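You operate a simulated robot arm through the tools that you are given. There is no shell and no other tool. Be economical: measure what you need, move in short steps, check, and stop when the job is done.

You are at the controls of a simulated robot arm. One attempt, no reset.

Task
Fetch the rivet box with the smallest size on its label from the clamp bench and set it on the raised shelf of the packing bench. Then put one of the twine rolls from the glue bench on the lower shelf of the drying rack. Then open the tacks drawer, take the glue tin from the board under the packing bench and leave it inside and shut the drawer again. The order counts. Set down upright: rivet box, twine roll, glue tin.

Only the result counts: the job must be done as asked and must still hold three seconds after the hand-in. Knocking over, shifting, dropping, spilling or breaking anything else fails it.

Robot
A 6-joint arm with a two-finger parallel gripper on a trunk, on a base that drives. Base frame: it is fixed to the floor where the robot stands at the start and does not move with it; the origin is under the middle of the robot, x ahead of it, y to its left, z up; the surface under the hand at the start is at about z = 0.85. Readings come in m, rad, newtons and seconds.
Its first joint turns from -2.897 to 2.897 rad. Places, roughly: chest [2.2, -1.1, 0.2]; lower shelf of the drying rack [1.4, -3.5, 0.4]; raised shelf of the packing bench [-0.8, 1, 1]; tacks drawer [2.2, -1.1, 0.3]; twine roll [-0.5, -2, 1]. Payload 3.91 kg.
The tool frame sits at the grasp point between the pads (the TCP): z along the fingers, y along the line on which they close. The tips reach 0.03 m beyond it. The gripper opens to 0.11 m. The fingers are 0.02 m wide and 0.01 m thick; the gripper's body (0.048 by 0.112 m) begins 0.055 m behind the TCP.
Orientation is told as [roll, pitch, yaw] about the base's x, y, z axes, in that order, counted from this pose: with the fingers straight down and closing along the base's y, the tool's x points along the base's -x, its y along +y and its z along -z.

Tools
- The arm moves only by the tool step_arm. Its argument "targets" is a list of rows, each a list of 7 numbers: the finger opening in m, from 0 to 0.11, then the shift along the base's x, y, z in units of 30 mm (1.0 is 30 mm), then the turn, a rotation vector about the base's x, y, z in units of 5 degrees (1.0 is 5 degrees). In form: [[hand, tx, ty, tz, rx, ry, rz], ...]. A call has 1 to 10 rows; each row shifts and turns the commanded pose from where the row before left it. A call with a number of a shift or a turn outside -1 to 1 is refused whole. Each row takes 0.2 s and may step no farther than 0.05 m and 0.15 rad from the row before; otherwise, or with a gripper value out of range, the whole call is refused. A pose out of reach is approached as far as the arm can. The call stops where the force on the tool passes 40 N (or 10 N more than at its start, if that is more) or the arm is blocked; 0.2 s more then pass. Each finger travels about 0.108 m/s and halts on what it meets, pressing with about 40 N; the grip force reading is that of the motor and also rises with nothing between the fingers. The clock runs only during rows and for 0.2 s after the last one: add rows that do not move to give the fingers time. It gives the time, the measured TCP pose, the force on the tool (base axes), the opening and the grip force at its end, in the units of the frame above (readings bear some noise), with the torque about the TCP (base axes, N m) and any sound that the robot's microphone picked up, and new pictures: "show" is both (left out), scene, wrist or none.
- Cameras (640 x 400 px; columns grow to the right, rows downward): "scene" is now at [0.5754, 0.2737, 1.1483]; the picture's right is [0.00, -0.83, 0.56], its down [-0.36, 0.52, 0.77] and it looks along [-0.93, -0.20, -0.30] (base axes); focal length 214 px, centre (320, 200). "wrist" rides on the gripper at [0.072, 0.017, -0.103] in the tool frame; the picture's right is [-0.23, 0.97, 0.00], its down [-0.76, -0.18, -0.62] and it looks along [-0.61, -0.14, 0.78] (tool axes); focal length 222 px, centre (320, 200). There is no depth. A picture from a camera that has moved, and an enlarged one, comes with that camera's place and axes in the base frame and with its lens. The place of the scene camera against the robot may be out by one fixed shift of up to 0.018 m in any direction.
- drive_base(legs): drives the robot by 1 to 6 legs, each [ahead, left, turn to the left] in m, m and rad, along the robot's own axes; the way and the turn of a leg run together, so that a leg with both is an arc; at most 1.5 m and 3.142 rad a leg. The arm and the cameras ride along, it lands a little off, and it stops where it bumps. It gives what a move gives, and a new picture of the scene camera.
- turn_head(pan, tilt): turns the head with the scene camera to pan (to the left, within 1.396 rad either way) and tilt (down, from -0.506 to 1.204), counted from straight ahead of the robot. It gives what a move gives, and a new picture of the scene camera.
- zoom(camera, box): a new picture of the part [left, top, right, bottom] of that camera's present view, enlarged. The clock stands still meanwhile.
- sign_off(): hands the job in; it is judged then, once.

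Go step by step. Nothing tells you exact positions but the pictures and the camera data: compare them with the known pose of the tool, close in by small moves and look again before you grip or let go. The budget is 165 turns and 260 pictures, counting those below and the enlarged ones. Unless the task says otherwise, let go and move clear before handing in, and close with one line.

The tools are called after ">>>" as name(argument=value, ...) on one line, values as JSON. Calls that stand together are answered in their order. step_arm: Moves the arm, as the interface text tells. Its arguments: {"type":"object","properties":{"targets":{"type":"array","items":{"type":"array","items":{"type":"number"}}},"show":{"type":"string","enum":["both","scene","wrist","none"]}},"required":["targets"]} The other tools are called the same way: drive_base (legs) drives the base; turn_head (pan, tilt) turns the head that bears the scene camera; zoom (camera, box) takes an enlarged picture of a part of a camera's view; sign_off () hands the job in.

At the start:

```text
clock: 0.0
eef_pos: [0.5579, 0.2927, 1.0674]
ee_rot: [0.001, -0.001, 0.001]
contact_force: [0.2, -0.2, 0.9]
wrist_torque: [-0.04, 0.0, -0.03]
finger_gap: 0.1098
grasp_force: 0.0
robot x, y, heading: [-0.0013, -0.0003, -0.005]
head pan, tilt: [-0.59, 1.201]
```

scene: 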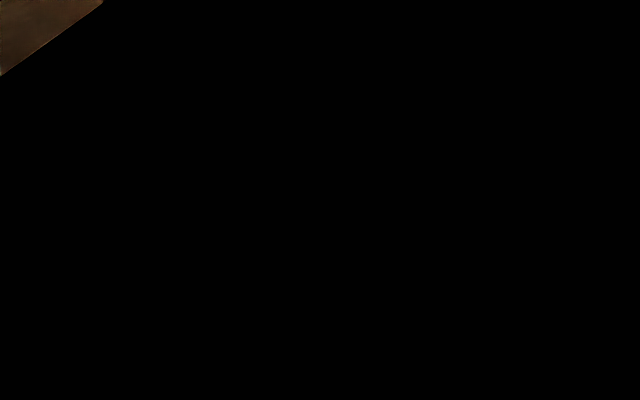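
wrist: 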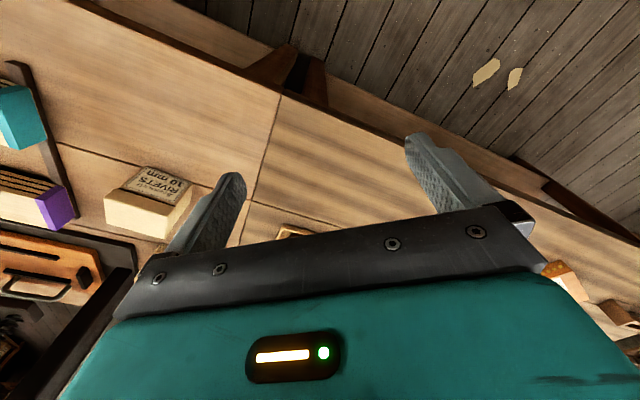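

The scene camera is blocked at the start and the wrist camera shows a bench with a rivet box on it. I'll turn the head to look ahead.

>>> turn_head(pan=0, tilt=0.5)

```text
clock: 1.1
eef_pos: [0.5577, 0.2943, 1.0688]
ee_rot: [-0.001, 0.0, 0.0]
contact_force: [-0.4, -0.5, -0.5]
wrist_torque: [-0.03, 0.04, 0.0]
finger_gap: 0.11
grasp_force: 0.1
robot x, y, heading: [-0.0024, -0.0006, 0.0]
head pan, tilt: [0.0, 0.499]
camera scene: at [0.629, 0.3047, 1.1038], right [0.0, -1.0, 0.0], down [-0.88, 0.0, 0.48], along [-0.48, 0.0, -0.88], focal length 214 px, centre (320, 200)
```

scene: 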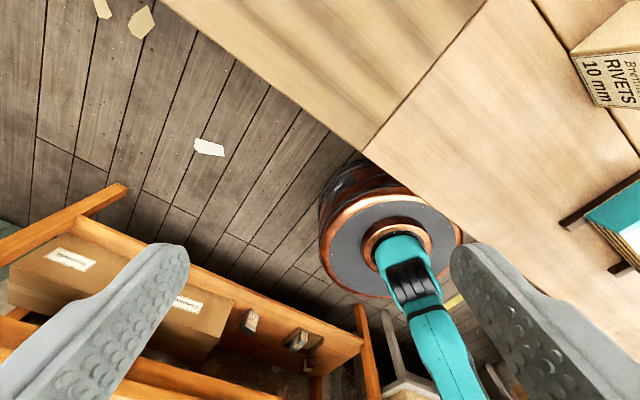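

The "scene" camera evidently rides on the hand, looking along the tool at zero. I'll pan it around to survey.

>>> turn_head(pan=-1.1, tilt=0)

>>> turn_head(pan=1.1, tilt=0)

>>> turn_head(pan=0, tilt=-0.5)

```text
clock: 2.4
eef_pos: [0.5582, 0.2941, 1.068]
ee_rot: [-0.001, -0.001, 0.001]
contact_force: [0.7, 1.3, -0.3]
wrist_torque: [0.02, 0.04, 0.01]
finger_gap: 0.1102
grasp_force: 0.0
robot x, y, heading: [-0.0017, 0.0001, -0.001]
head pan, tilt: [-1.1, 0.0]
camera scene: at [0.6752, 0.2246, 1.1539], right [0.0, -0.45, 0.89], down [-1.0, 0.0, 0.0], along [0.0, -0.89, -0.45], focal length 214 px, centre (320, 200)
```

scene: 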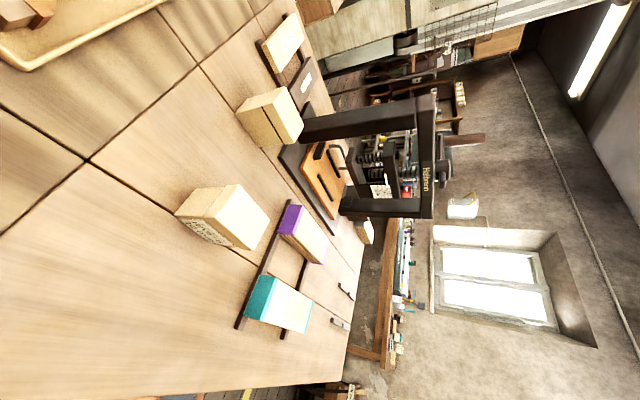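

```text
clock: 4.5
eef_pos: [0.5567, 0.2935, 1.0684]
ee_rot: [0.0, 0.0, -0.001]
contact_force: [-0.4, 0.2, 0.0]
wrist_torque: [-0.02, 0.03, 0.03]
finger_gap: 0.1101
grasp_force: 0.1
robot x, y, heading: [-0.0026, -0.0, 0.0]
head pan, tilt: [1.1, 0.0]
camera scene: at [0.6752, 0.3849, 1.1539], right [0.0, -0.45, -0.89], down [-1.0, 0.0, 0.0], along [0.0, 0.89, -0.45], focal length 214 px, centre (320, 200)
```

scene: 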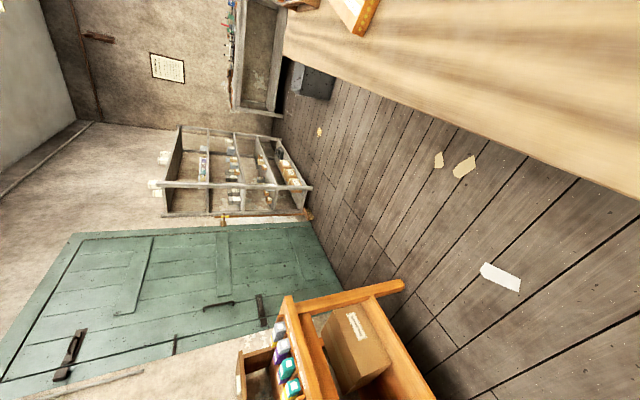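

```text
clock: 5.8
eef_pos: [0.5573, 0.2948, 1.0677]
ee_rot: [-0.001, 0.0, 0.001]
contact_force: [-0.1, -0.1, -0.1]
wrist_torque: [0.05, 0.0, 0.01]
finger_gap: 0.1099
grasp_force: 0.0
robot x, y, heading: [-0.0005, 0.0018, -0.006]
head pan, tilt: [0.0, -0.499]
camera scene: at [0.7152, 0.3048, 1.1277], right [0.0, -1.0, 0.0], down [-0.88, 0.0, -0.48], along [0.48, 0.0, -0.88], focal length 214 px, centre (320, 200)
```

scene: 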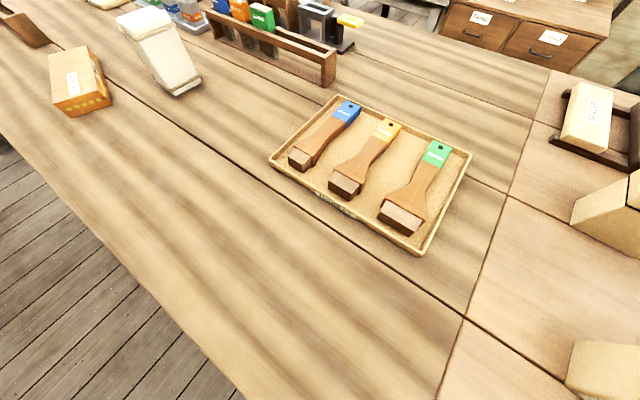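

The bench ahead-right with the press/clamp holds several tan boxes. I'll look for their labels.

>>> turn_head(pan=-0.8, tilt=0.25)

>>> turn_head(pan=-0.7, tilt=-0.3)

```text
clock: 6.9
eef_pos: [0.5578, 0.2938, 1.0672]
ee_rot: [0.0, -0.002, 0.0]
contact_force: [0.6, -0.7, 0.2]
wrist_torque: [-0.04, 0.01, 0.02]
finger_gap: 0.1102
grasp_force: 0.0
robot x, y, heading: [-0.0012, -0.0005, -0.001]
head pan, tilt: [-0.799, 0.25]
camera scene: at [0.6523, 0.2379, 1.1296], right [0.0, -0.7, 0.72], down [-0.97, 0.18, 0.17], along [-0.25, -0.69, -0.68], focal length 214 px, centre (320, 200)
```

scene: 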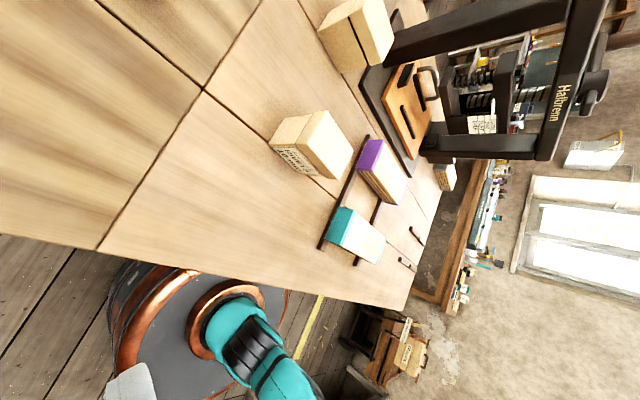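

```text
clock: 7.9
eef_pos: [0.5576, 0.2928, 1.0676]
ee_rot: [0.0, 0.0, 0.0]
contact_force: [0.3, -0.1, 0.4]
wrist_torque: [0.0, 0.0, 0.02]
finger_gap: 0.1098
grasp_force: 0.0
robot x, y, heading: [-0.0008, -0.0003, 0.008]
head pan, tilt: [-0.7, -0.3]
camera scene: at [0.7007, 0.2541, 1.1347], right [0.0, -0.76, 0.64], down [-0.96, -0.19, -0.23], along [0.29, -0.62, -0.73], focal length 214 px, centre (320, 200)
```

scene: 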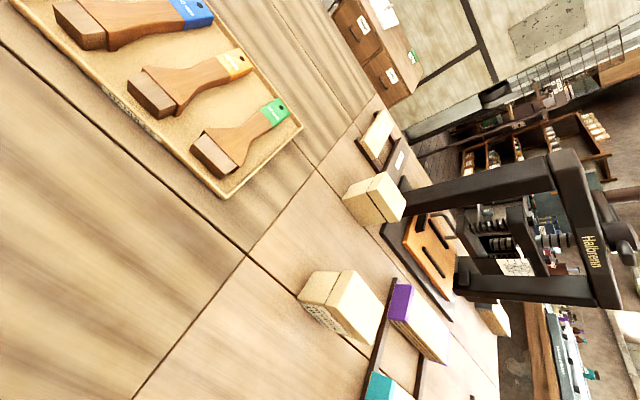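

>>> turn_head(pan=-1.0, tilt=0.3)

>>> zoom(camera="scene", box=[240, 0, 480, 200])

>>> step_arm(targets=[[0.11, -1, 0, 0, 0, 0, 0], [0.11, -1, 0, 0, 0, 0, 0], [0.11, -1, -1, 0, 0, 0, 0], [0.11, -1, -1, 0, 0, 0, 0], [0.11, -1, -1, 0, 0, 0, 0]], show="scene")

```text
clock: 8.9
eef_pos: [0.5586, 0.2941, 1.0687]
ee_rot: [0.0, 0.001, -0.001]
contact_force: [0.5, 0.4, 0.0]
wrist_torque: [-0.01, -0.02, 0.0]
finger_gap: 0.1099
grasp_force: 0.0
robot x, y, heading: [-0.0003, 0.0007, 0.0]
head pan, tilt: [-1.0, 0.3]
camera scene: at [0.6476, 0.2262, 1.1443], right [0.0, -0.54, 0.84], down [-0.96, 0.25, 0.16], along [-0.29, -0.8, -0.52], focal length 214 px, centre (320, 200)
```

scene: 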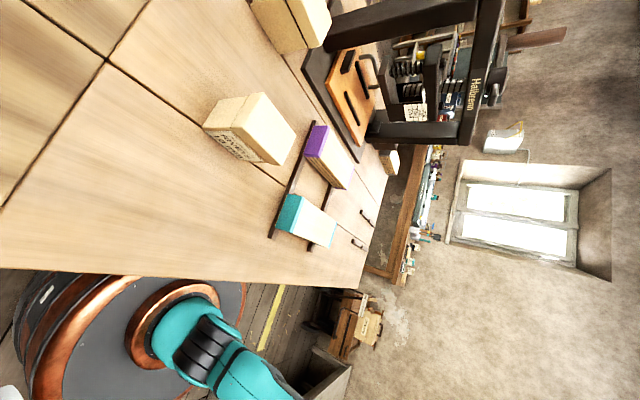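

```text
2.00 times, centred on (360, 100) of scene
camera zoom: at [0.6476, 0.2262, 1.1443], right [0.0, -0.54, 0.84], down [-0.96, 0.25, 0.16], along [-0.29, -0.8, -0.52], focal length 429 px, centre (240, 400)
```

zoom: 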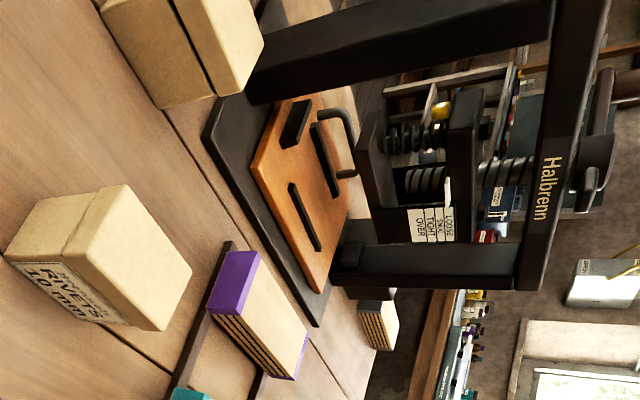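

```text
clock: 10.1
eef_pos: [0.4076, 0.2046, 1.0677]
ee_rot: [-0.001, 0.001, 0.0]
contact_force: [-0.5, 0.0, -0.1]
wrist_torque: [0.0, 0.08, 0.04]
finger_gap: 0.1101
grasp_force: 0.0
robot x, y, heading: [-0.0019, 0.0003, -0.001]
head pan, tilt: [-1.0, 0.3]
camera scene: at [0.4984, 0.1375, 1.1438], right [0.0, -0.54, 0.84], down [-0.96, 0.25, 0.16], along [-0.3, -0.8, -0.52], focal length 214 px, centre (320, 200)
```

scene: 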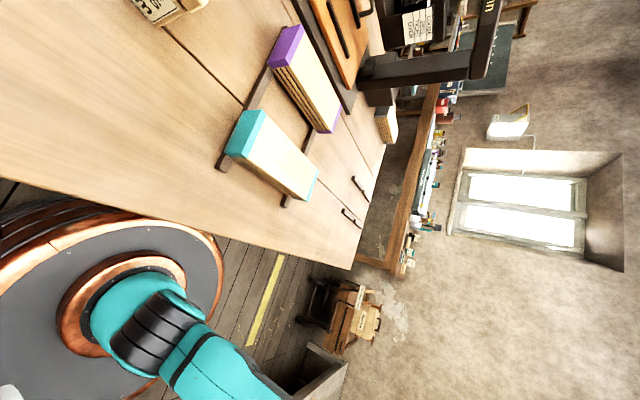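

>>> turn_head(pan=-0.8, tilt=-0.35)

>>> zoom(camera="scene", box=[260, 60, 580, 260])

```text
clock: 11.1
eef_pos: [0.409, 0.2051, 1.0682]
ee_rot: [-0.001, 0.001, 0.001]
contact_force: [0.5, -0.4, 0.1]
wrist_torque: [-0.01, -0.03, 0.02]
finger_gap: 0.1103
grasp_force: 0.1
robot x, y, heading: [-0.0019, -0.0017, 0.001]
head pan, tilt: [-0.799, -0.351]
camera scene: at [0.5553, 0.1617, 1.1422], right [0.0, -0.7, 0.72], down [-0.94, -0.25, -0.24], along [0.34, -0.67, -0.65], focal length 214 px, centre (320, 200)
```

scene: 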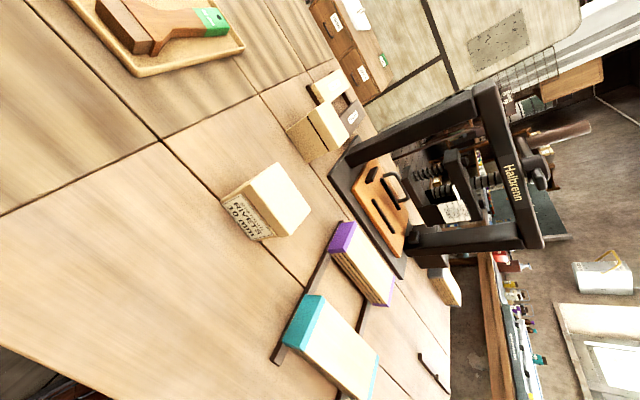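

```text
2.00 times, centred on (420, 160) of scene
camera zoom: at [0.5553, 0.1617, 1.1422], right [0.0, -0.7, 0.72], down [-0.94, -0.25, -0.24], along [0.34, -0.67, -0.65], focal length 429 px, centre (120, 280)
```

zoom: 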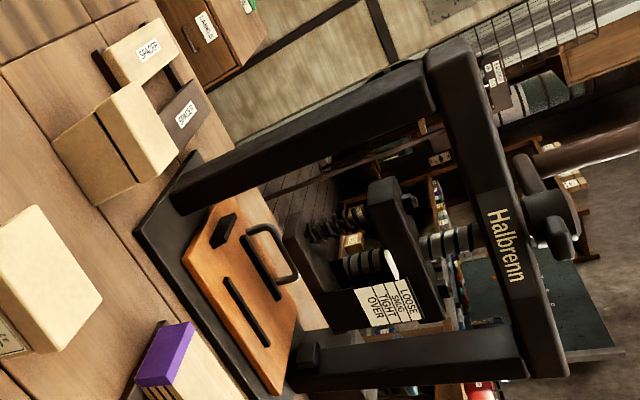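

Box A reads 10 mm; box B next to the press hides its label. I'll move the hand forward to look at it from the other side.

>>> step_arm(targets=[[0.11, 1, 0, 0.5, 0, 0, 0], [0.11, 1, 0, 0.5, 0, 0, 0], [0.11, 1, 0, 0.5, 0, 0, 0], [0.11, 1, 0, 0, 0, 0, 0], [0.11, 1, 0, 0, 0, 0, 0], [0.11, 1, 0, 0, 0, 0, 0], [0.11, 1, 0, 0, 0, 0, 0], [0.11, 1, 0, 0, 0, 0, 0], [0.11, 1, 0, 0, 0, 0, 0], [0.11, 1, 0, 0, 0, 0, 0]], show="none")

>>> step_arm(targets=[[0.11, 1, 0, 0, 0, 0, 0], [0.11, 1, 0, 0, 0, 0, 0], [0.11, 1, 0, 0, 0, 0, 0], [0.11, 1, 0, 0, 0, 0, 0], [0.11, 1, 0, 0, 0, 0, 0]], show="none")

>>> turn_head(pan=-0.8, tilt=0.5)

```text
clock: 13.3
eef_pos: [0.7077, 0.2041, 1.1123]
ee_rot: [-0.001, 0.0, 0.001]
contact_force: [0.1, 0.2, 0.2]
wrist_torque: [0.01, -0.05, 0.0]
finger_gap: 0.1101
grasp_force: 0.1
robot x, y, heading: [-0.0011, -0.0011, -0.004]
head pan, tilt: [-0.799, -0.351]
```

```text
clock: 14.5
eef_pos: [0.8576, 0.206, 1.1123]
ee_rot: [-0.001, -0.003, -0.001]
contact_force: [-0.6, -0.4, 0.9]
wrist_torque: [0.02, -0.07, 0.0]
finger_gap: 0.1101
grasp_force: 0.0
robot x, y, heading: [0.0042, 0.0018, 0.0]
head pan, tilt: [-0.799, -0.351]
```

```text
clock: 15.7
eef_pos: [0.857, 0.2053, 1.1126]
ee_rot: [0.002, 0.0, 0.0]
contact_force: [-0.1, -0.8, -0.4]
wrist_torque: [0.0, 0.0, -0.02]
finger_gap: 0.1101
grasp_force: 0.0
robot x, y, heading: [0.0005, 0.0005, 0.001]
head pan, tilt: [-0.799, 0.499]
camera scene: at [0.9293, 0.151, 1.1752], right [0.0, -0.7, 0.72], down [-0.88, 0.34, 0.33], along [-0.48, -0.63, -0.61], focal length 214 px, centre (320, 200)
```

scene: 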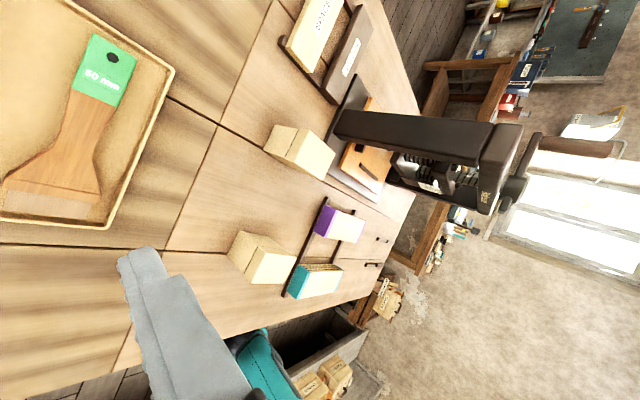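

>>> zoom(camera="scene", box=[220, 80, 380, 180])

>>> turn_head(pan=-0.7, tilt=-0.1)

```text
4.00 times, centred on (300, 130) of scene
camera zoom: at [0.9293, 0.151, 1.1752], right [0.0, -0.7, 0.72], down [-0.88, 0.34, 0.33], along [-0.48, -0.63, -0.61], focal length 858 px, centre (400, 480)
```

zoom: 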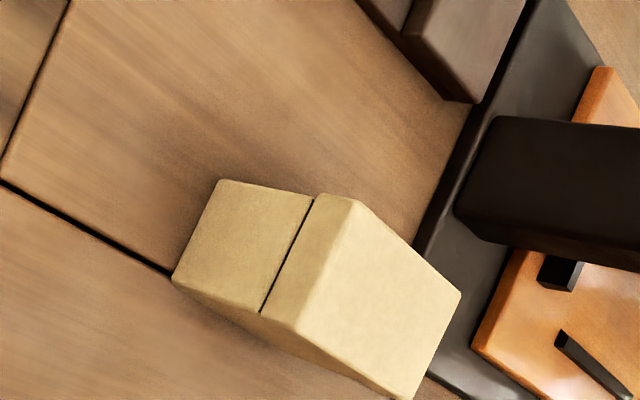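

```text
clock: 16.7
eef_pos: [0.857, 0.205, 1.1133]
ee_rot: [0.001, -0.001, 0.0]
contact_force: [0.1, -0.3, -0.6]
wrist_torque: [-0.02, -0.03, 0.03]
finger_gap: 0.1102
grasp_force: 0.0
robot x, y, heading: [-0.0006, 0.0007, 0.001]
head pan, tilt: [-0.7, -0.099]
camera scene: at [0.9841, 0.1601, 1.1721], right [0.0, -0.76, 0.64], down [-1.0, -0.06, -0.08], along [0.1, -0.64, -0.76], focal length 214 px, centre (320, 200)
```

scene: 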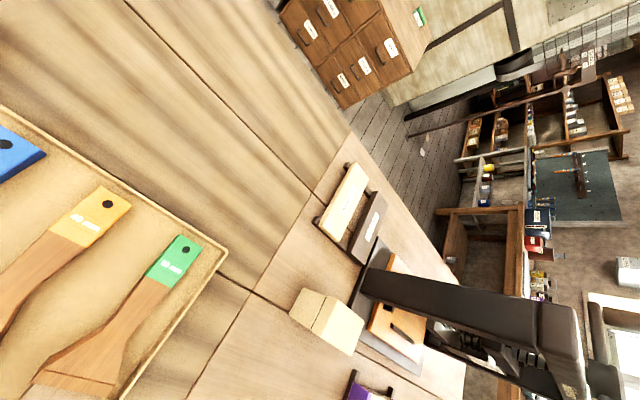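

>>> turn_head(pan=0.8, tilt=-0.1)

>>> step_arm(targets=[[0.11, -1, 0, 0, 0, 0, 0], [0.11, -1, 0, 0, 0, 0, 0], [0.11, -1, 0, 0, 0, 0, 0], [0.11, -1, 0, 0, 0, 0, 0], [0.11, -1, -1, 0, 0, 0, 0], [0.11, -1, -1, 0, 0, 0, 0], [0.11, -1, -1, 0, 0, 0, 0], [0.11, -1, -1, 0, 0, 0, 0], [0.11, -1, -1, 0, 0, 0, 0], [0.11, -1, -1, 0, 0, 0, 0]], show="none")

>>> step_arm(targets=[[0.11, -0.5, -1, 0, 0, 0, 0], [0.11, 0, -1, 0, 0, 0, 0], [0.11, 0, -1, 0, 0, 0, 0], [0.11, 0, -1, 0, 0, 0, 0], [0.11, 0, -1, 0, 0, 0, 0], [0.11, 0, -1, 0, 0, 0, 0], [0.11, 0, -1, 0, 0, 0, 0], [0.11, 0, -1, 0, 0, 0, 0], [0.11, 0, -1, 0, 0, 0, 0], [0.11, 0, -1, 0, 0, 0, 0]], show="none")

>>> turn_head(pan=0.6, tilt=-0.4)

```text
clock: 18.3
eef_pos: [0.8575, 0.2051, 1.1125]
ee_rot: [0.001, 0.0, 0.0]
contact_force: [0.0, 0.2, -0.6]
wrist_torque: [0.02, -0.01, -0.02]
finger_gap: 0.1099
grasp_force: 0.0
robot x, y, heading: [0.004, -0.0004, 0.005]
head pan, tilt: [0.799, -0.099]
camera scene: at [0.9842, 0.2787, 1.1779], right [0.0, -0.7, -0.72], down [-1.0, 0.07, -0.07], along [0.1, 0.71, -0.69], focal length 214 px, centre (320, 200)
```

scene: 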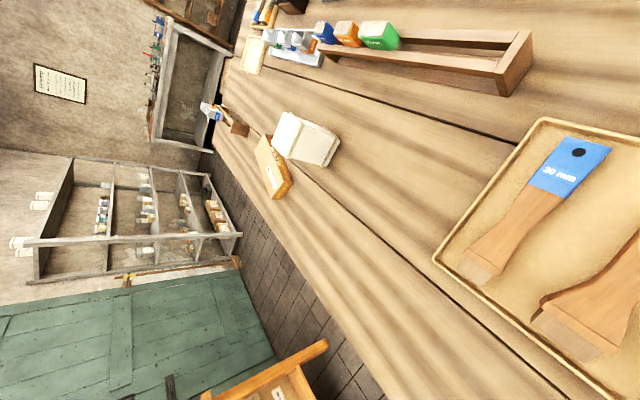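

```text
clock: 20.5
eef_pos: [0.5597, 0.024, 1.1127]
ee_rot: [0.001, 0.001, 0.001]
contact_force: [0.0, 0.0, 0.2]
wrist_torque: [-0.02, 0.05, -0.01]
finger_gap: 0.11
grasp_force: 0.1
robot x, y, heading: [-0.0005, -0.001, -0.001]
head pan, tilt: [0.799, -0.099]
```

```text
clock: 22.7
eef_pos: [0.5419, -0.2735, 1.1126]
ee_rot: [0.001, 0.001, 0.0]
contact_force: [-0.1, -0.1, 0.2]
wrist_torque: [-0.04, -0.02, 0.01]
finger_gap: 0.1097
grasp_force: 0.0
robot x, y, heading: [-0.0, -0.0023, 0.0]
head pan, tilt: [0.799, -0.099]
```

```text
clock: 23.5
eef_pos: [0.5431, -0.2742, 1.1116]
ee_rot: [0.0, -0.001, 0.001]
contact_force: [0.1, -0.3, -0.1]
wrist_torque: [-0.02, 0.03, -0.04]
finger_gap: 0.11
grasp_force: 0.1
robot x, y, heading: [0.0001, -0.0052, -0.002]
head pan, tilt: [0.6, -0.4]
camera scene: at [0.6929, -0.2222, 1.1783], right [0.0, -0.82, -0.57], down [-0.92, 0.22, -0.32], along [0.39, 0.52, -0.76], focal length 214 px, centre (320, 200)
```

scene: 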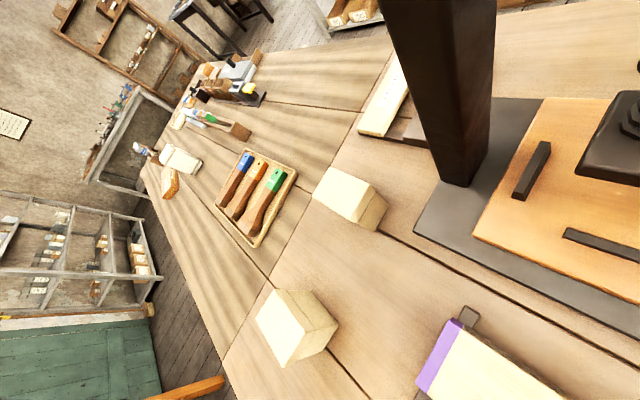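

>>> zoom(camera="scene", box=[240, 140, 480, 290])

>>> turn_head(pan=-0.8, tilt=0.1)

```text
2.67 times, centred on (360, 215) of scene
camera zoom: at [0.6929, -0.2222, 1.1783], right [0.0, -0.82, -0.57], down [-0.92, 0.22, -0.32], along [0.39, 0.52, -0.76], focal length 572 px, centre (213, 160)
```

zoom: 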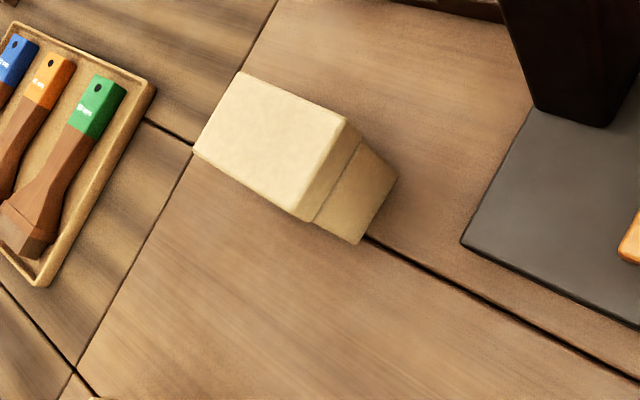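

```text
clock: 25.0
eef_pos: [0.5428, -0.2746, 1.1118]
ee_rot: [0.002, 0.001, 0.0]
contact_force: [1.1, -0.3, -0.9]
wrist_torque: [-0.05, 0.02, -0.02]
finger_gap: 0.1101
grasp_force: 0.0
robot x, y, heading: [-0.0001, -0.002, 0.002]
head pan, tilt: [-0.799, 0.099]
camera scene: at [0.6509, -0.3295, 1.1745], right [0.0, -0.7, 0.72], down [-1.0, 0.07, 0.07], along [-0.1, -0.71, -0.69], focal length 214 px, centre (320, 200)
```

scene: 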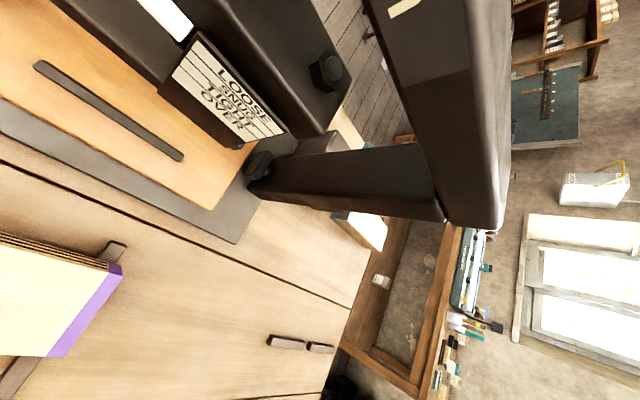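

>>> zoom(camera="scene", box=[300, 180, 460, 280])

>>> step_arm(targets=[[0.11, 0, 1, 0, 0, 0, 0], [0.11, 0, 1, 0, 0, 0, 0], [0.11, 0, 1, 0, 0, 0, 0], [0.11, 0, 1, 0, 0, 0, 0], [0.11, 0, 1, 0, 0, 0, 0], [0.11, 0, 1, 0, 0, 0, 0], [0.11, 0, 1, 0, 0, 0, 0], [0.11, 0, 1, 0, 0, 0, 0], [0.11, 1, 1, 0, 0, 0, 0], [0.11, 1, 1, 0, 0, 0, 0]], show="none")

>>> step_arm(targets=[[0.11, 1, 1, 0, 0, 0, 0], [0.11, 1, 1, 0, 0, 0, 0], [0.11, 1, 1, 0, 0, 0, 0], [0.11, 1, 1, 0, 0, 0, 0], [0.11, 1, 0, 0, 0, 0, 0], [0.11, 1, 0, 0, 0, 0, 0], [0.11, 1, 0, 0, 0, 0, 0], [0.11, 1, 0, 0, 0, 0, 0], [0.11, 1, 0, 0, 0, 0, 0], [0.11, 1, 0, 0, 0, 0, 0]], show="none")

>>> step_arm(targets=[[0.11, 1, 0, 0, 0, 0, 0], [0.11, 1, 0, 0, 0, 0, 0], [0.11, 0, 0, 0, 0, 0, 0]], show="none")

>>> turn_head(pan=-0.7, tilt=0.5)

```text
4.00 times, centred on (380, 230) of scene
camera zoom: at [0.6509, -0.3295, 1.1745], right [0.0, -0.7, 0.72], down [-1.0, 0.07, 0.07], along [-0.1, -0.71, -0.69], focal length 858 px, centre (80, 80)
```

zoom: 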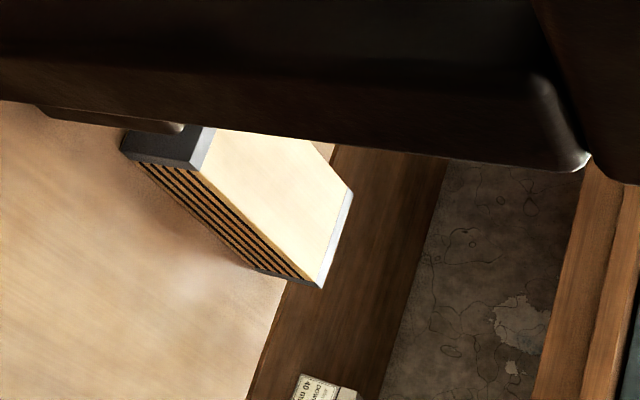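

```text
clock: 27.2
eef_pos: [0.6007, 0.0244, 1.1131]
ee_rot: [0.0, -0.003, 0.0]
contact_force: [-0.9, 0.2, 0.5]
wrist_torque: [-0.02, -0.02, 0.0]
finger_gap: 0.1096
grasp_force: 0.1
robot x, y, heading: [-0.0042, 0.0025, -0.004]
head pan, tilt: [-0.799, 0.099]
```

```text
clock: 29.4
eef_pos: [0.9024, 0.1443, 1.1132]
ee_rot: [0.0, -0.001, 0.0]
contact_force: [0.3, -0.6, 0.4]
wrist_torque: [-0.01, -0.07, 0.01]
finger_gap: 0.11
grasp_force: 0.0
robot x, y, heading: [0.0005, -0.0033, -0.0]
head pan, tilt: [-0.799, 0.099]
```

```text
clock: 30.2
eef_pos: [0.9619, 0.1445, 1.113]
ee_rot: [0.0, -0.002, 0.0]
contact_force: [-0.2, 0.4, -0.7]
wrist_torque: [0.04, 0.05, 0.02]
finger_gap: 0.11
grasp_force: 0.0
robot x, y, heading: [-0.0034, -0.002, 0.005]
head pan, tilt: [-0.799, 0.099]
```

```text
clock: 31.1
eef_pos: [0.9619, 0.1452, 1.1132]
ee_rot: [0.0, -0.001, -0.001]
contact_force: [0.1, -0.9, -1.1]
wrist_torque: [0.01, 0.0, 0.0]
finger_gap: 0.1099
grasp_force: 0.1
robot x, y, heading: [-0.0017, -0.0019, 0.001]
head pan, tilt: [-0.7, 0.499]
camera scene: at [1.033, 0.0973, 1.1704], right [0.0, -0.77, 0.64], down [-0.88, 0.31, 0.36], along [-0.48, -0.57, -0.67], focal length 214 px, centre (320, 200)
```

scene: 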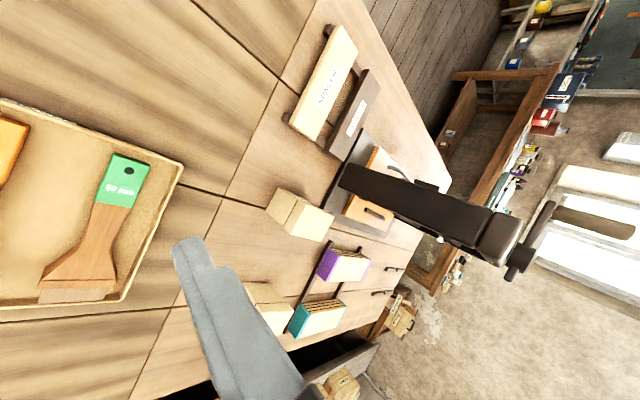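

>>> zoom(camera="scene", box=[240, 160, 400, 260])

>>> zoom(camera="scene", box=[320, 250, 480, 350])

```text
4.00 times, centred on (320, 210) of scene
camera zoom: at [1.033, 0.0973, 1.1704], right [0.0, -0.77, 0.64], down [-0.88, 0.31, 0.36], along [-0.48, -0.57, -0.67], focal length 858 px, centre (320, 160)
```

zoom: 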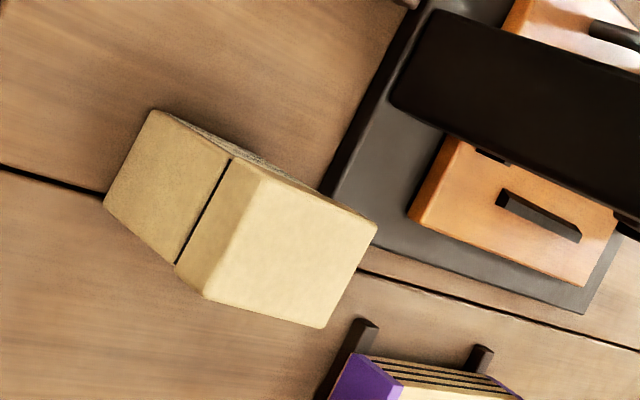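

```text
4.00 times, centred on (400, 300) of scene
camera zoom: at [1.033, 0.0973, 1.1704], right [0.0, -0.77, 0.64], down [-0.88, 0.31, 0.36], along [-0.48, -0.57, -0.67], focal length 858 px, centre (0, -200)
```

zoom: 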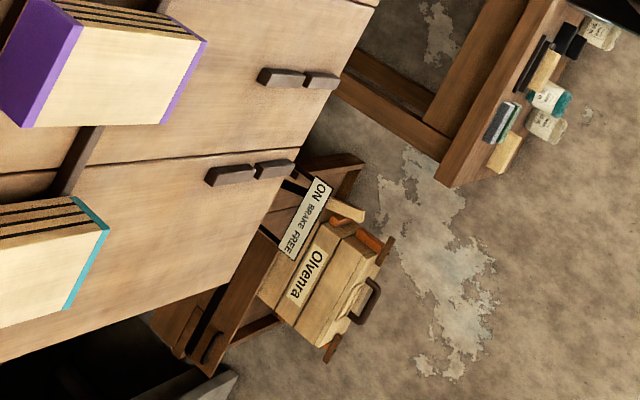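

>>> step_arm(targets=[[0.11, 0, -1, -1, 0, 0, 0], [0.11, 0, -1, -1, 0, 0, 0], [0.11, 0, -1, -1, 0, 0, 0], [0.11, 0.3, 0, 0, 0, 0, 0]], show="none")

>>> turn_head(pan=-0.7, tilt=0.65)

```text
clock: 32.1
eef_pos: [0.9727, 0.0533, 1.0236]
ee_rot: [0.001, 0.001, -0.001]
contact_force: [0.1, -0.7, -0.8]
wrist_torque: [0.01, -0.02, 0.01]
finger_gap: 0.1099
grasp_force: 0.1
robot x, y, heading: [-0.0013, -0.0011, -0.001]
head pan, tilt: [-0.7, 0.499]
```

```text
clock: 32.8
eef_pos: [0.9735, 0.0527, 1.0234]
ee_rot: [0.0, 0.0, -0.001]
contact_force: [0.0, 0.2, 0.0]
wrist_torque: [0.03, -0.03, 0.03]
finger_gap: 0.1103
grasp_force: 0.1
robot x, y, heading: [0.0035, 0.0023, -0.002]
head pan, tilt: [-0.7, 0.649]
camera scene: at [1.0319, 0.008, 1.0829], right [0.0, -0.76, 0.64], down [-0.8, 0.39, 0.46], along [-0.6, -0.51, -0.61], focal length 214 px, centre (320, 200)
```

scene: 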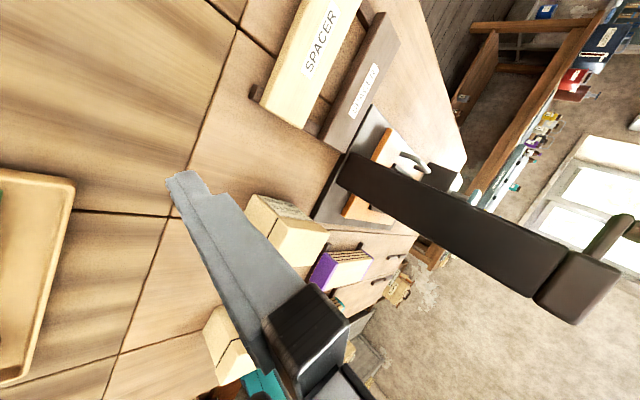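

>>> zoom(camera="scene", box=[240, 180, 336, 240])

```text
6.67 times, centred on (288, 210) of scene
camera zoom: at [1.0319, 0.008, 1.0829], right [0.0, -0.76, 0.64], down [-0.8, 0.39, 0.46], along [-0.6, -0.51, -0.61], focal length 1430 px, centre (533, 133)
```

zoom: 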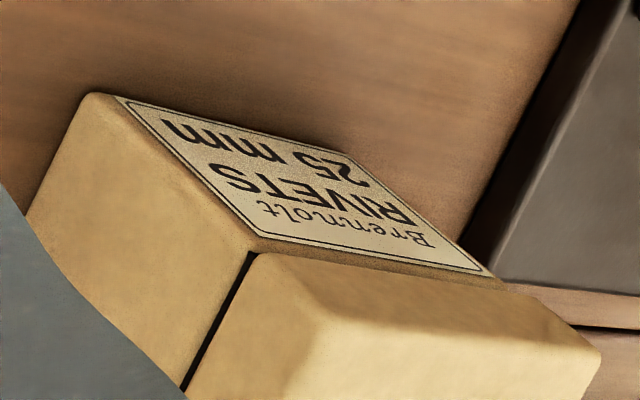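

>>> turn_head(pan=1.0, tilt=0.1)

>>> zoom(camera="scene", box=[160, 40, 320, 140])

>>> turn_head(pan=-1.0, tilt=0.1)

```text
clock: 34.5
eef_pos: [0.9739, 0.0525, 1.0218]
ee_rot: [0.0, 0.0, -0.001]
contact_force: [-0.6, 0.1, 0.2]
wrist_torque: [0.0, 0.01, -0.01]
finger_gap: 0.1102
grasp_force: 0.0
robot x, y, heading: [-0.004, -0.0035, 0.001]
head pan, tilt: [1.0, 0.099]
camera scene: at [1.0823, 0.1414, 1.0995], right [0.0, -0.54, -0.84], down [-0.99, -0.08, 0.05], along [-0.1, 0.84, -0.54], focal length 214 px, centre (320, 200)
```

scene: 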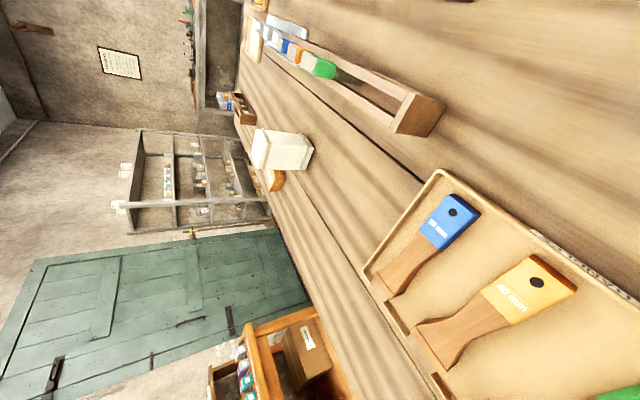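

```text
4.00 times, centred on (240, 90) of scene
camera zoom: at [1.0823, 0.1414, 1.0995], right [0.0, -0.54, -0.84], down [-0.99, -0.08, 0.05], along [-0.1, 0.84, -0.54], focal length 858 px, centre (640, 640)
```

zoom: 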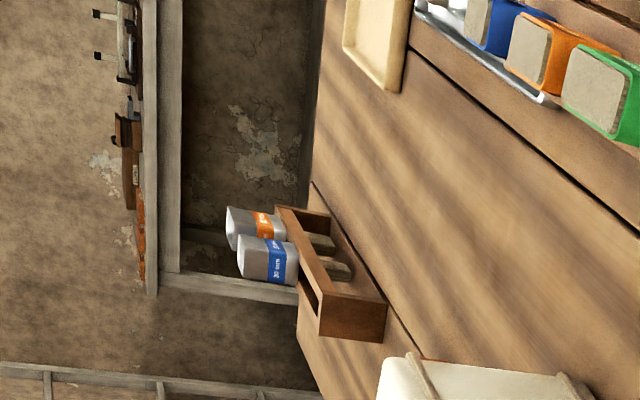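

```text
clock: 36.5
eef_pos: [0.9739, 0.0535, 1.0223]
ee_rot: [0.0, 0.001, 0.0]
contact_force: [-0.8, 0.1, 0.2]
wrist_torque: [0.02, -0.01, 0.0]
finger_gap: 0.11
grasp_force: 0.0
robot x, y, heading: [-0.0007, 0.0023, -0.002]
head pan, tilt: [-1.0, 0.099]
camera scene: at [1.0823, -0.0135, 1.0995], right [0.0, -0.54, 0.84], down [-0.99, 0.08, 0.05], along [-0.1, -0.84, -0.54], focal length 214 px, centre (320, 200)
```

scene: 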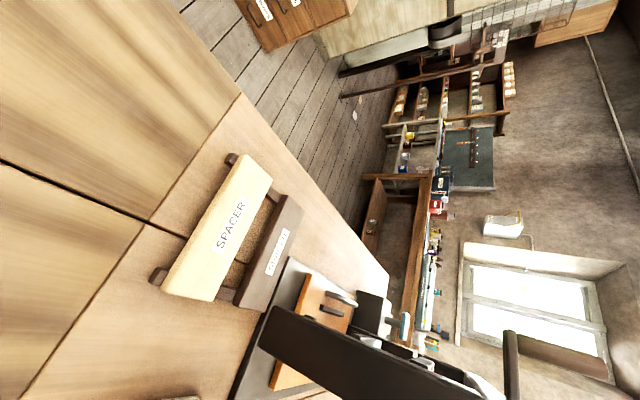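

The press bench holds two rivet boxes: A reads 10 mm and B reads 25 mm. I'll move over A and check the orange box on the left as I go.

>>> step_arm(targets=[[0.11, 0, 0.5, 1, 0, 0, 0], [0.11, 0, 0.5, 1, 0, 0, 0], [0.11, -1, 0, 1, 0, 0, 0], [0.11, -1, 0, 0, 0, 0, 0], [0.11, -1, 0, 0, 0, 0, 0], [0.11, -1, 0, 0, 0, 0, 0], [0.11, -1, 0, 0, 0, 0, 0], [0.11, -1, 0, 0, 0, 0, 0], [0.11, -1, 0, 0, 0, 0, 0], [0.11, -1, 0, 0, 0, 0, 0]], show="none")

>>> step_arm(targets=[[0.11, -1, 0, 0, 0, 0, 0], [0.11, -1, -0.5, 0, 0, 0, 0], [0.11, -1, -0.5, 0, 0, 0, 0], [0.11, 0, 0, 0, 0, 0, 0]], show="wrist")

>>> turn_head(pan=0.9, tilt=-0.2)

>>> turn_head(pan=0, tilt=0.2)

```text
clock: 38.7
eef_pos: [0.7308, 0.0829, 1.1122]
ee_rot: [0.0, 0.002, 0.001]
contact_force: [0.3, -0.2, -0.7]
wrist_torque: [-0.01, 0.05, -0.03]
finger_gap: 0.1095
grasp_force: 0.0
robot x, y, heading: [0.0054, -0.0012, 0.007]
head pan, tilt: [-1.0, 0.099]
```

```text
clock: 39.7
eef_pos: [0.6417, 0.0503, 1.1136]
ee_rot: [-0.001, 0.0, 0.0]
contact_force: [-0.7, 0.1, 0.1]
wrist_torque: [0.0, 0.03, 0.0]
finger_gap: 0.11
grasp_force: 0.0
robot x, y, heading: [0.0023, 0.0, -0.002]
head pan, tilt: [-1.0, 0.099]
camera wrist: at [0.568, 0.0681, 1.2162], right [0.23, 0.97, 0.0], down [0.76, -0.18, 0.62], along [0.61, -0.14, -0.78], focal length 222 px, centre (320, 200)
```

wrist: 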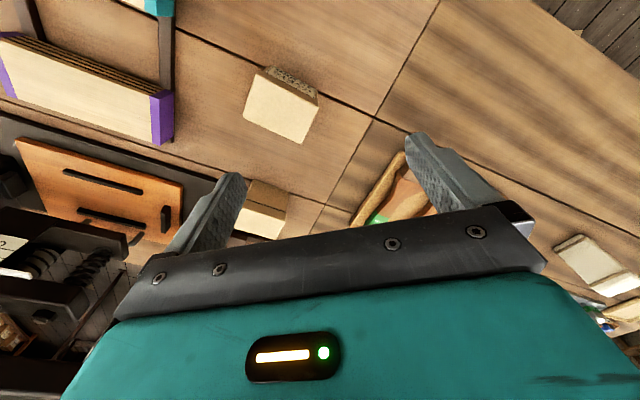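

```text
clock: 41.5
eef_pos: [0.6421, 0.0519, 1.1143]
ee_rot: [-0.001, -0.001, 0.0]
contact_force: [0.4, 0.1, 0.5]
wrist_torque: [0.02, 0.0, -0.02]
finger_gap: 0.1098
grasp_force: 0.0
robot x, y, heading: [0.0002, -0.0026, -0.0]
head pan, tilt: [0.901, -0.201]
camera scene: at [0.7774, 0.1283, 1.189], right [0.0, -0.62, -0.78], down [-0.98, 0.16, -0.12], along [0.2, 0.77, -0.61], focal length 214 px, centre (320, 200)
```

scene: 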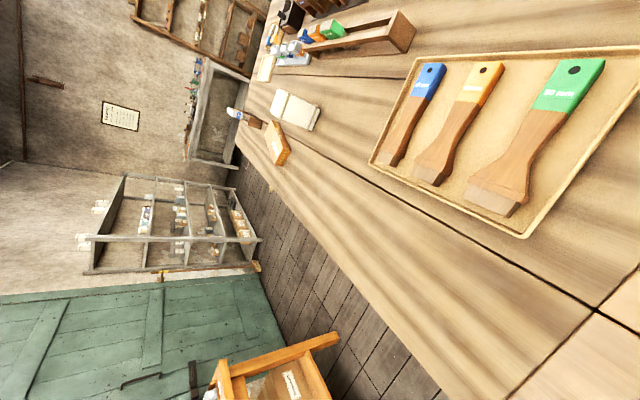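

```text
clock: 42.7
eef_pos: [0.6428, 0.0514, 1.1136]
ee_rot: [-0.001, 0.0, 0.001]
contact_force: [0.2, 0.2, -0.7]
wrist_torque: [0.0, 0.02, 0.01]
finger_gap: 0.11
grasp_force: 0.0
robot x, y, heading: [-0.0033, 0.0037, 0.0]
head pan, tilt: [0.0, 0.201]
camera scene: at [0.7415, 0.0632, 1.1476], right [0.0, -1.0, 0.0], down [-0.98, 0.0, 0.2], along [-0.2, 0.0, -0.98], focal length 214 px, centre (320, 200)
```

scene: 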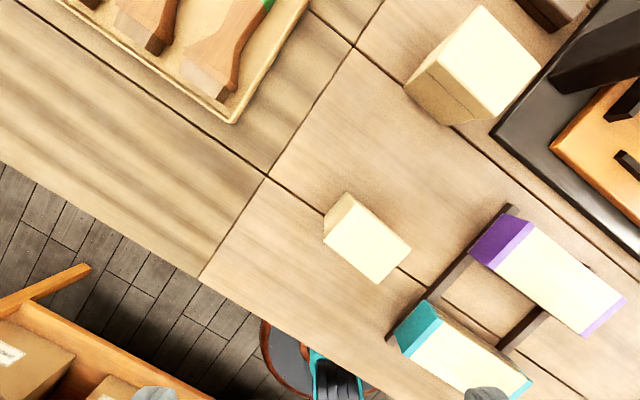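

Box A (10 mm) stands at about (0.642, 0.002), top at z≈0.91, its long axis about 37° off y. I'll turn the hand 53° and come over it.

>>> step_arm(targets=[[0.11, 0, -0.5, 0, 0, 0, 1], [0.11, 0, -0.5, 0, 0, 0, 1], [0.11, 0, -0.5, 0, 0, 0, 1], [0.11, 0, 0, 0, 0, 0, 1], [0.11, 0, 0, 0, 0, 0, 1], [0.11, 0, 0, 0, 0, 0, 1], [0.11, 0, 0, 0, 0, 0, 1], [0.11, 0, 0, 0, 0, 0, 1], [0.11, 0, 0, 0, 0, 0, 1], [0.11, 0, 0, 0, 0, 0, 1]], show="none")

>>> step_arm(targets=[[0.11, 0, 0, -1, 0, 0, 0.5], [0.11, 0, 0, -1, 0, 0, 0]])

```text
clock: 44.9
eef_pos: [0.6408, 0.0087, 1.112]
ee_rot: [0.0, 0.0, 0.876]
contact_force: [0.1, 0.4, -0.3]
wrist_torque: [-0.02, 0.01, 0.0]
finger_gap: 0.1098
grasp_force: 0.1
robot x, y, heading: [-0.0023, 0.0001, 0.001]
head pan, tilt: [0.0, 0.201]
```

```text
clock: 45.5
eef_pos: [0.6436, 0.0089, 1.0506]
ee_rot: [0.0, 0.001, 0.917]
contact_force: [0.2, -0.1, 0.3]
wrist_torque: [-0.01, -0.02, 0.02]
finger_gap: 0.1098
grasp_force: 0.0
robot x, y, heading: [0.001, 0.0034, -0.004]
head pan, tilt: [0.0, 0.201]
camera scene: at [0.7068, 0.0921, 1.0844], right [0.79, -0.61, 0.0], down [-0.6, -0.78, 0.2], along [-0.12, -0.16, -0.98], focal length 214 px, centre (320, 200)
camera wrist: at [0.5843, -0.0396, 1.153], right [-0.63, 0.77, 0.0], down [0.6, 0.5, 0.62], along [0.48, 0.4, -0.78], focal length 222 px, centre (320, 200)
```

scene: 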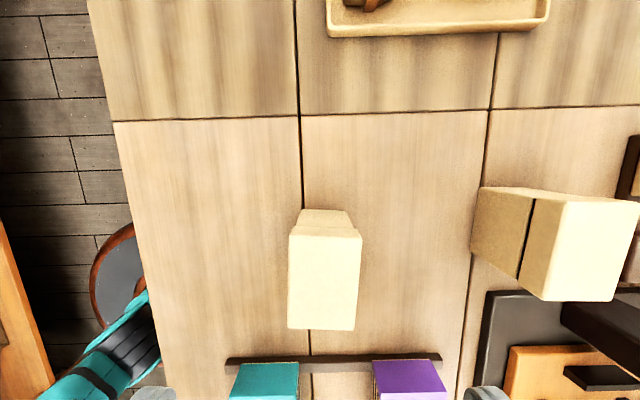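
wrist: 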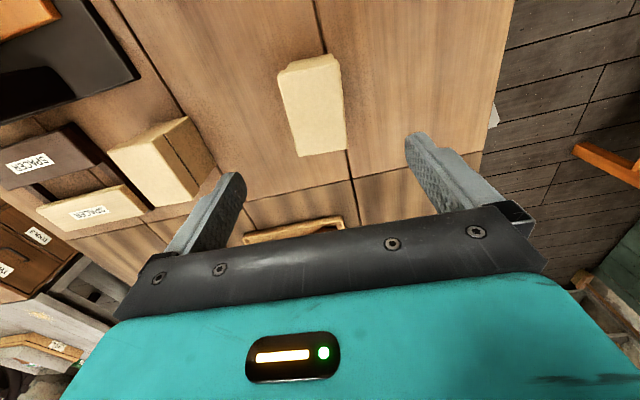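

>>> step_arm(targets=[[0.11, 0.1, -0.1, -1, 0, 0, 0], [0.11, 0, 0, -1, 0, 0, 0], [0.11, 0, 0, -1, 0, 0, 0], [0.11, 0, 0, -0.9, 0, 0, 0], [0.11, 0, 0, 0, 0, 0, 0]])

```text
clock: 46.7
eef_pos: [0.6452, 0.004, 0.937]
ee_rot: [-0.001, 0.001, 0.917]
contact_force: [0.2, -0.4, 0.0]
wrist_torque: [-0.02, 0.03, -0.01]
finger_gap: 0.11
grasp_force: 0.0
robot x, y, heading: [-0.0001, -0.0008, 0.004]
head pan, tilt: [0.0, 0.201]
camera scene: at [0.7084, 0.0879, 0.97], right [0.79, -0.61, 0.0], down [-0.6, -0.78, 0.2], along [-0.12, -0.16, -0.98], focal length 214 px, centre (320, 200)
camera wrist: at [0.5859, -0.0438, 1.0386], right [-0.63, 0.77, 0.0], down [0.6, 0.5, 0.62], along [0.48, 0.4, -0.78], focal length 222 px, centre (320, 200)
```

scene: 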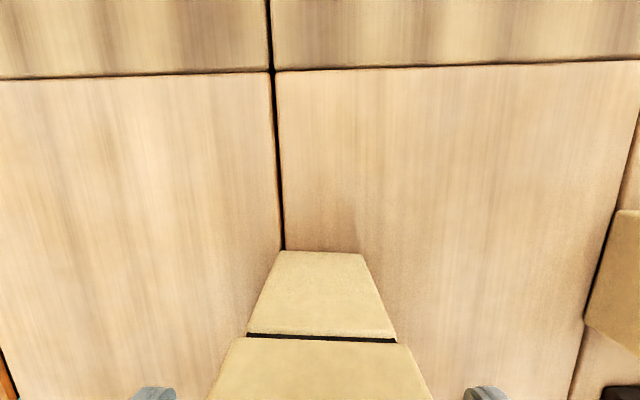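
wrist: 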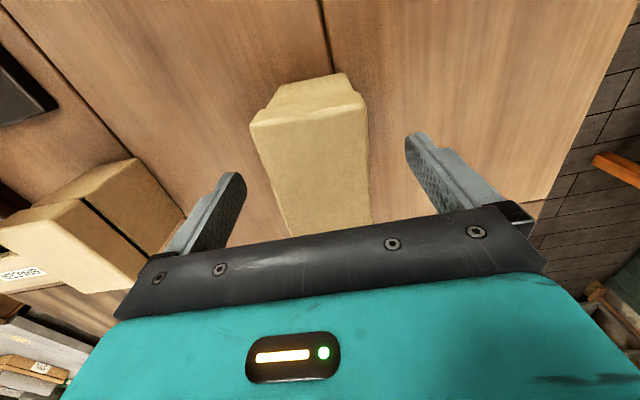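

>>> step_arm(targets=[[0.11, 0, 0, -0.5, 0, 0, 0], [0.11, 0, 0, -0.5, 0, 0, 0], [0.11, 0, 0, 0, 0, 0, 0]])

```text
clock: 47.5
eef_pos: [0.6444, 0.005, 0.9051]
ee_rot: [0.001, -0.002, 0.917]
contact_force: [-0.8, -0.3, -0.1]
wrist_torque: [-0.04, 0.05, -0.01]
finger_gap: 0.11
grasp_force: 0.1
robot x, y, heading: [-0.0006, -0.0013, 0.002]
head pan, tilt: [0.0, 0.201]
camera scene: at [0.7075, 0.0894, 0.9387], right [0.79, -0.61, 0.0], down [-0.6, -0.78, 0.2], along [-0.12, -0.16, -0.98], focal length 214 px, centre (320, 200)
camera wrist: at [0.5849, -0.0424, 1.0074], right [-0.63, 0.77, 0.0], down [0.6, 0.5, 0.62], along [0.48, 0.4, -0.78], focal length 222 px, centre (320, 200)
```

scene: 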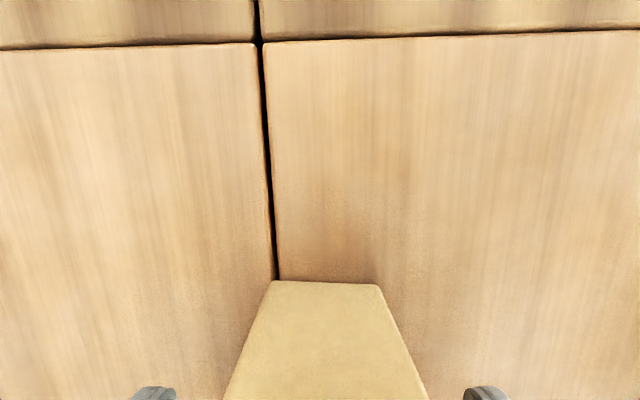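
wrist: 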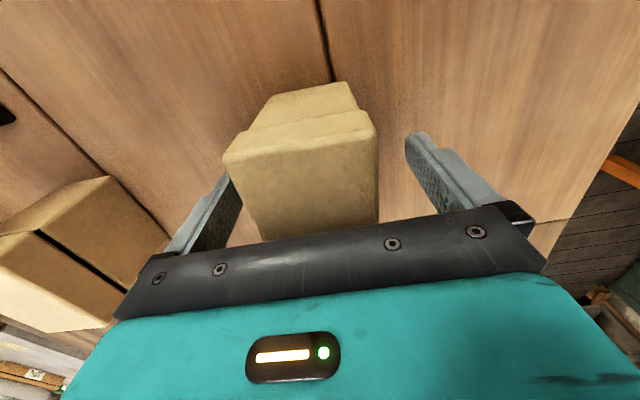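

>>> step_arm(targets=[[0.11, 0.12, -0.13, 0, 0, 0, 0], [0.08, 0, 0, 0, 0, 0, 0], [0.05, 0, 0, 0, 0, 0, 0], [0.02, 0, 0, 0, 0, 0, 0], [0.02, 0, 0, 0, 0, 0, 0]], show="wrist")

```text
clock: 48.7
eef_pos: [0.6476, 0.0019, 0.9054]
ee_rot: [0.001, 0.001, 0.916]
contact_force: [-0.2, -0.3, 3.6]
wrist_torque: [-0.05, 0.05, -0.1]
finger_gap: 0.0554
grasp_force: 40.2
robot x, y, heading: [-0.0018, -0.0006, 0.003]
head pan, tilt: [0.0, 0.201]
camera wrist: at [0.5888, -0.0465, 1.0083], right [-0.63, 0.77, 0.0], down [0.6, 0.5, 0.62], along [0.48, 0.4, -0.78], focal length 222 px, centre (320, 200)
```

wrist: 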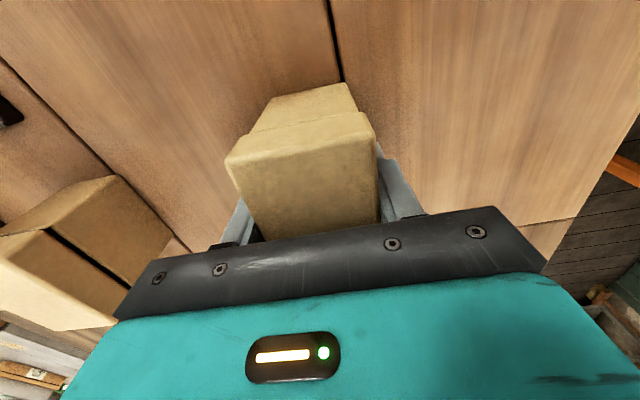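

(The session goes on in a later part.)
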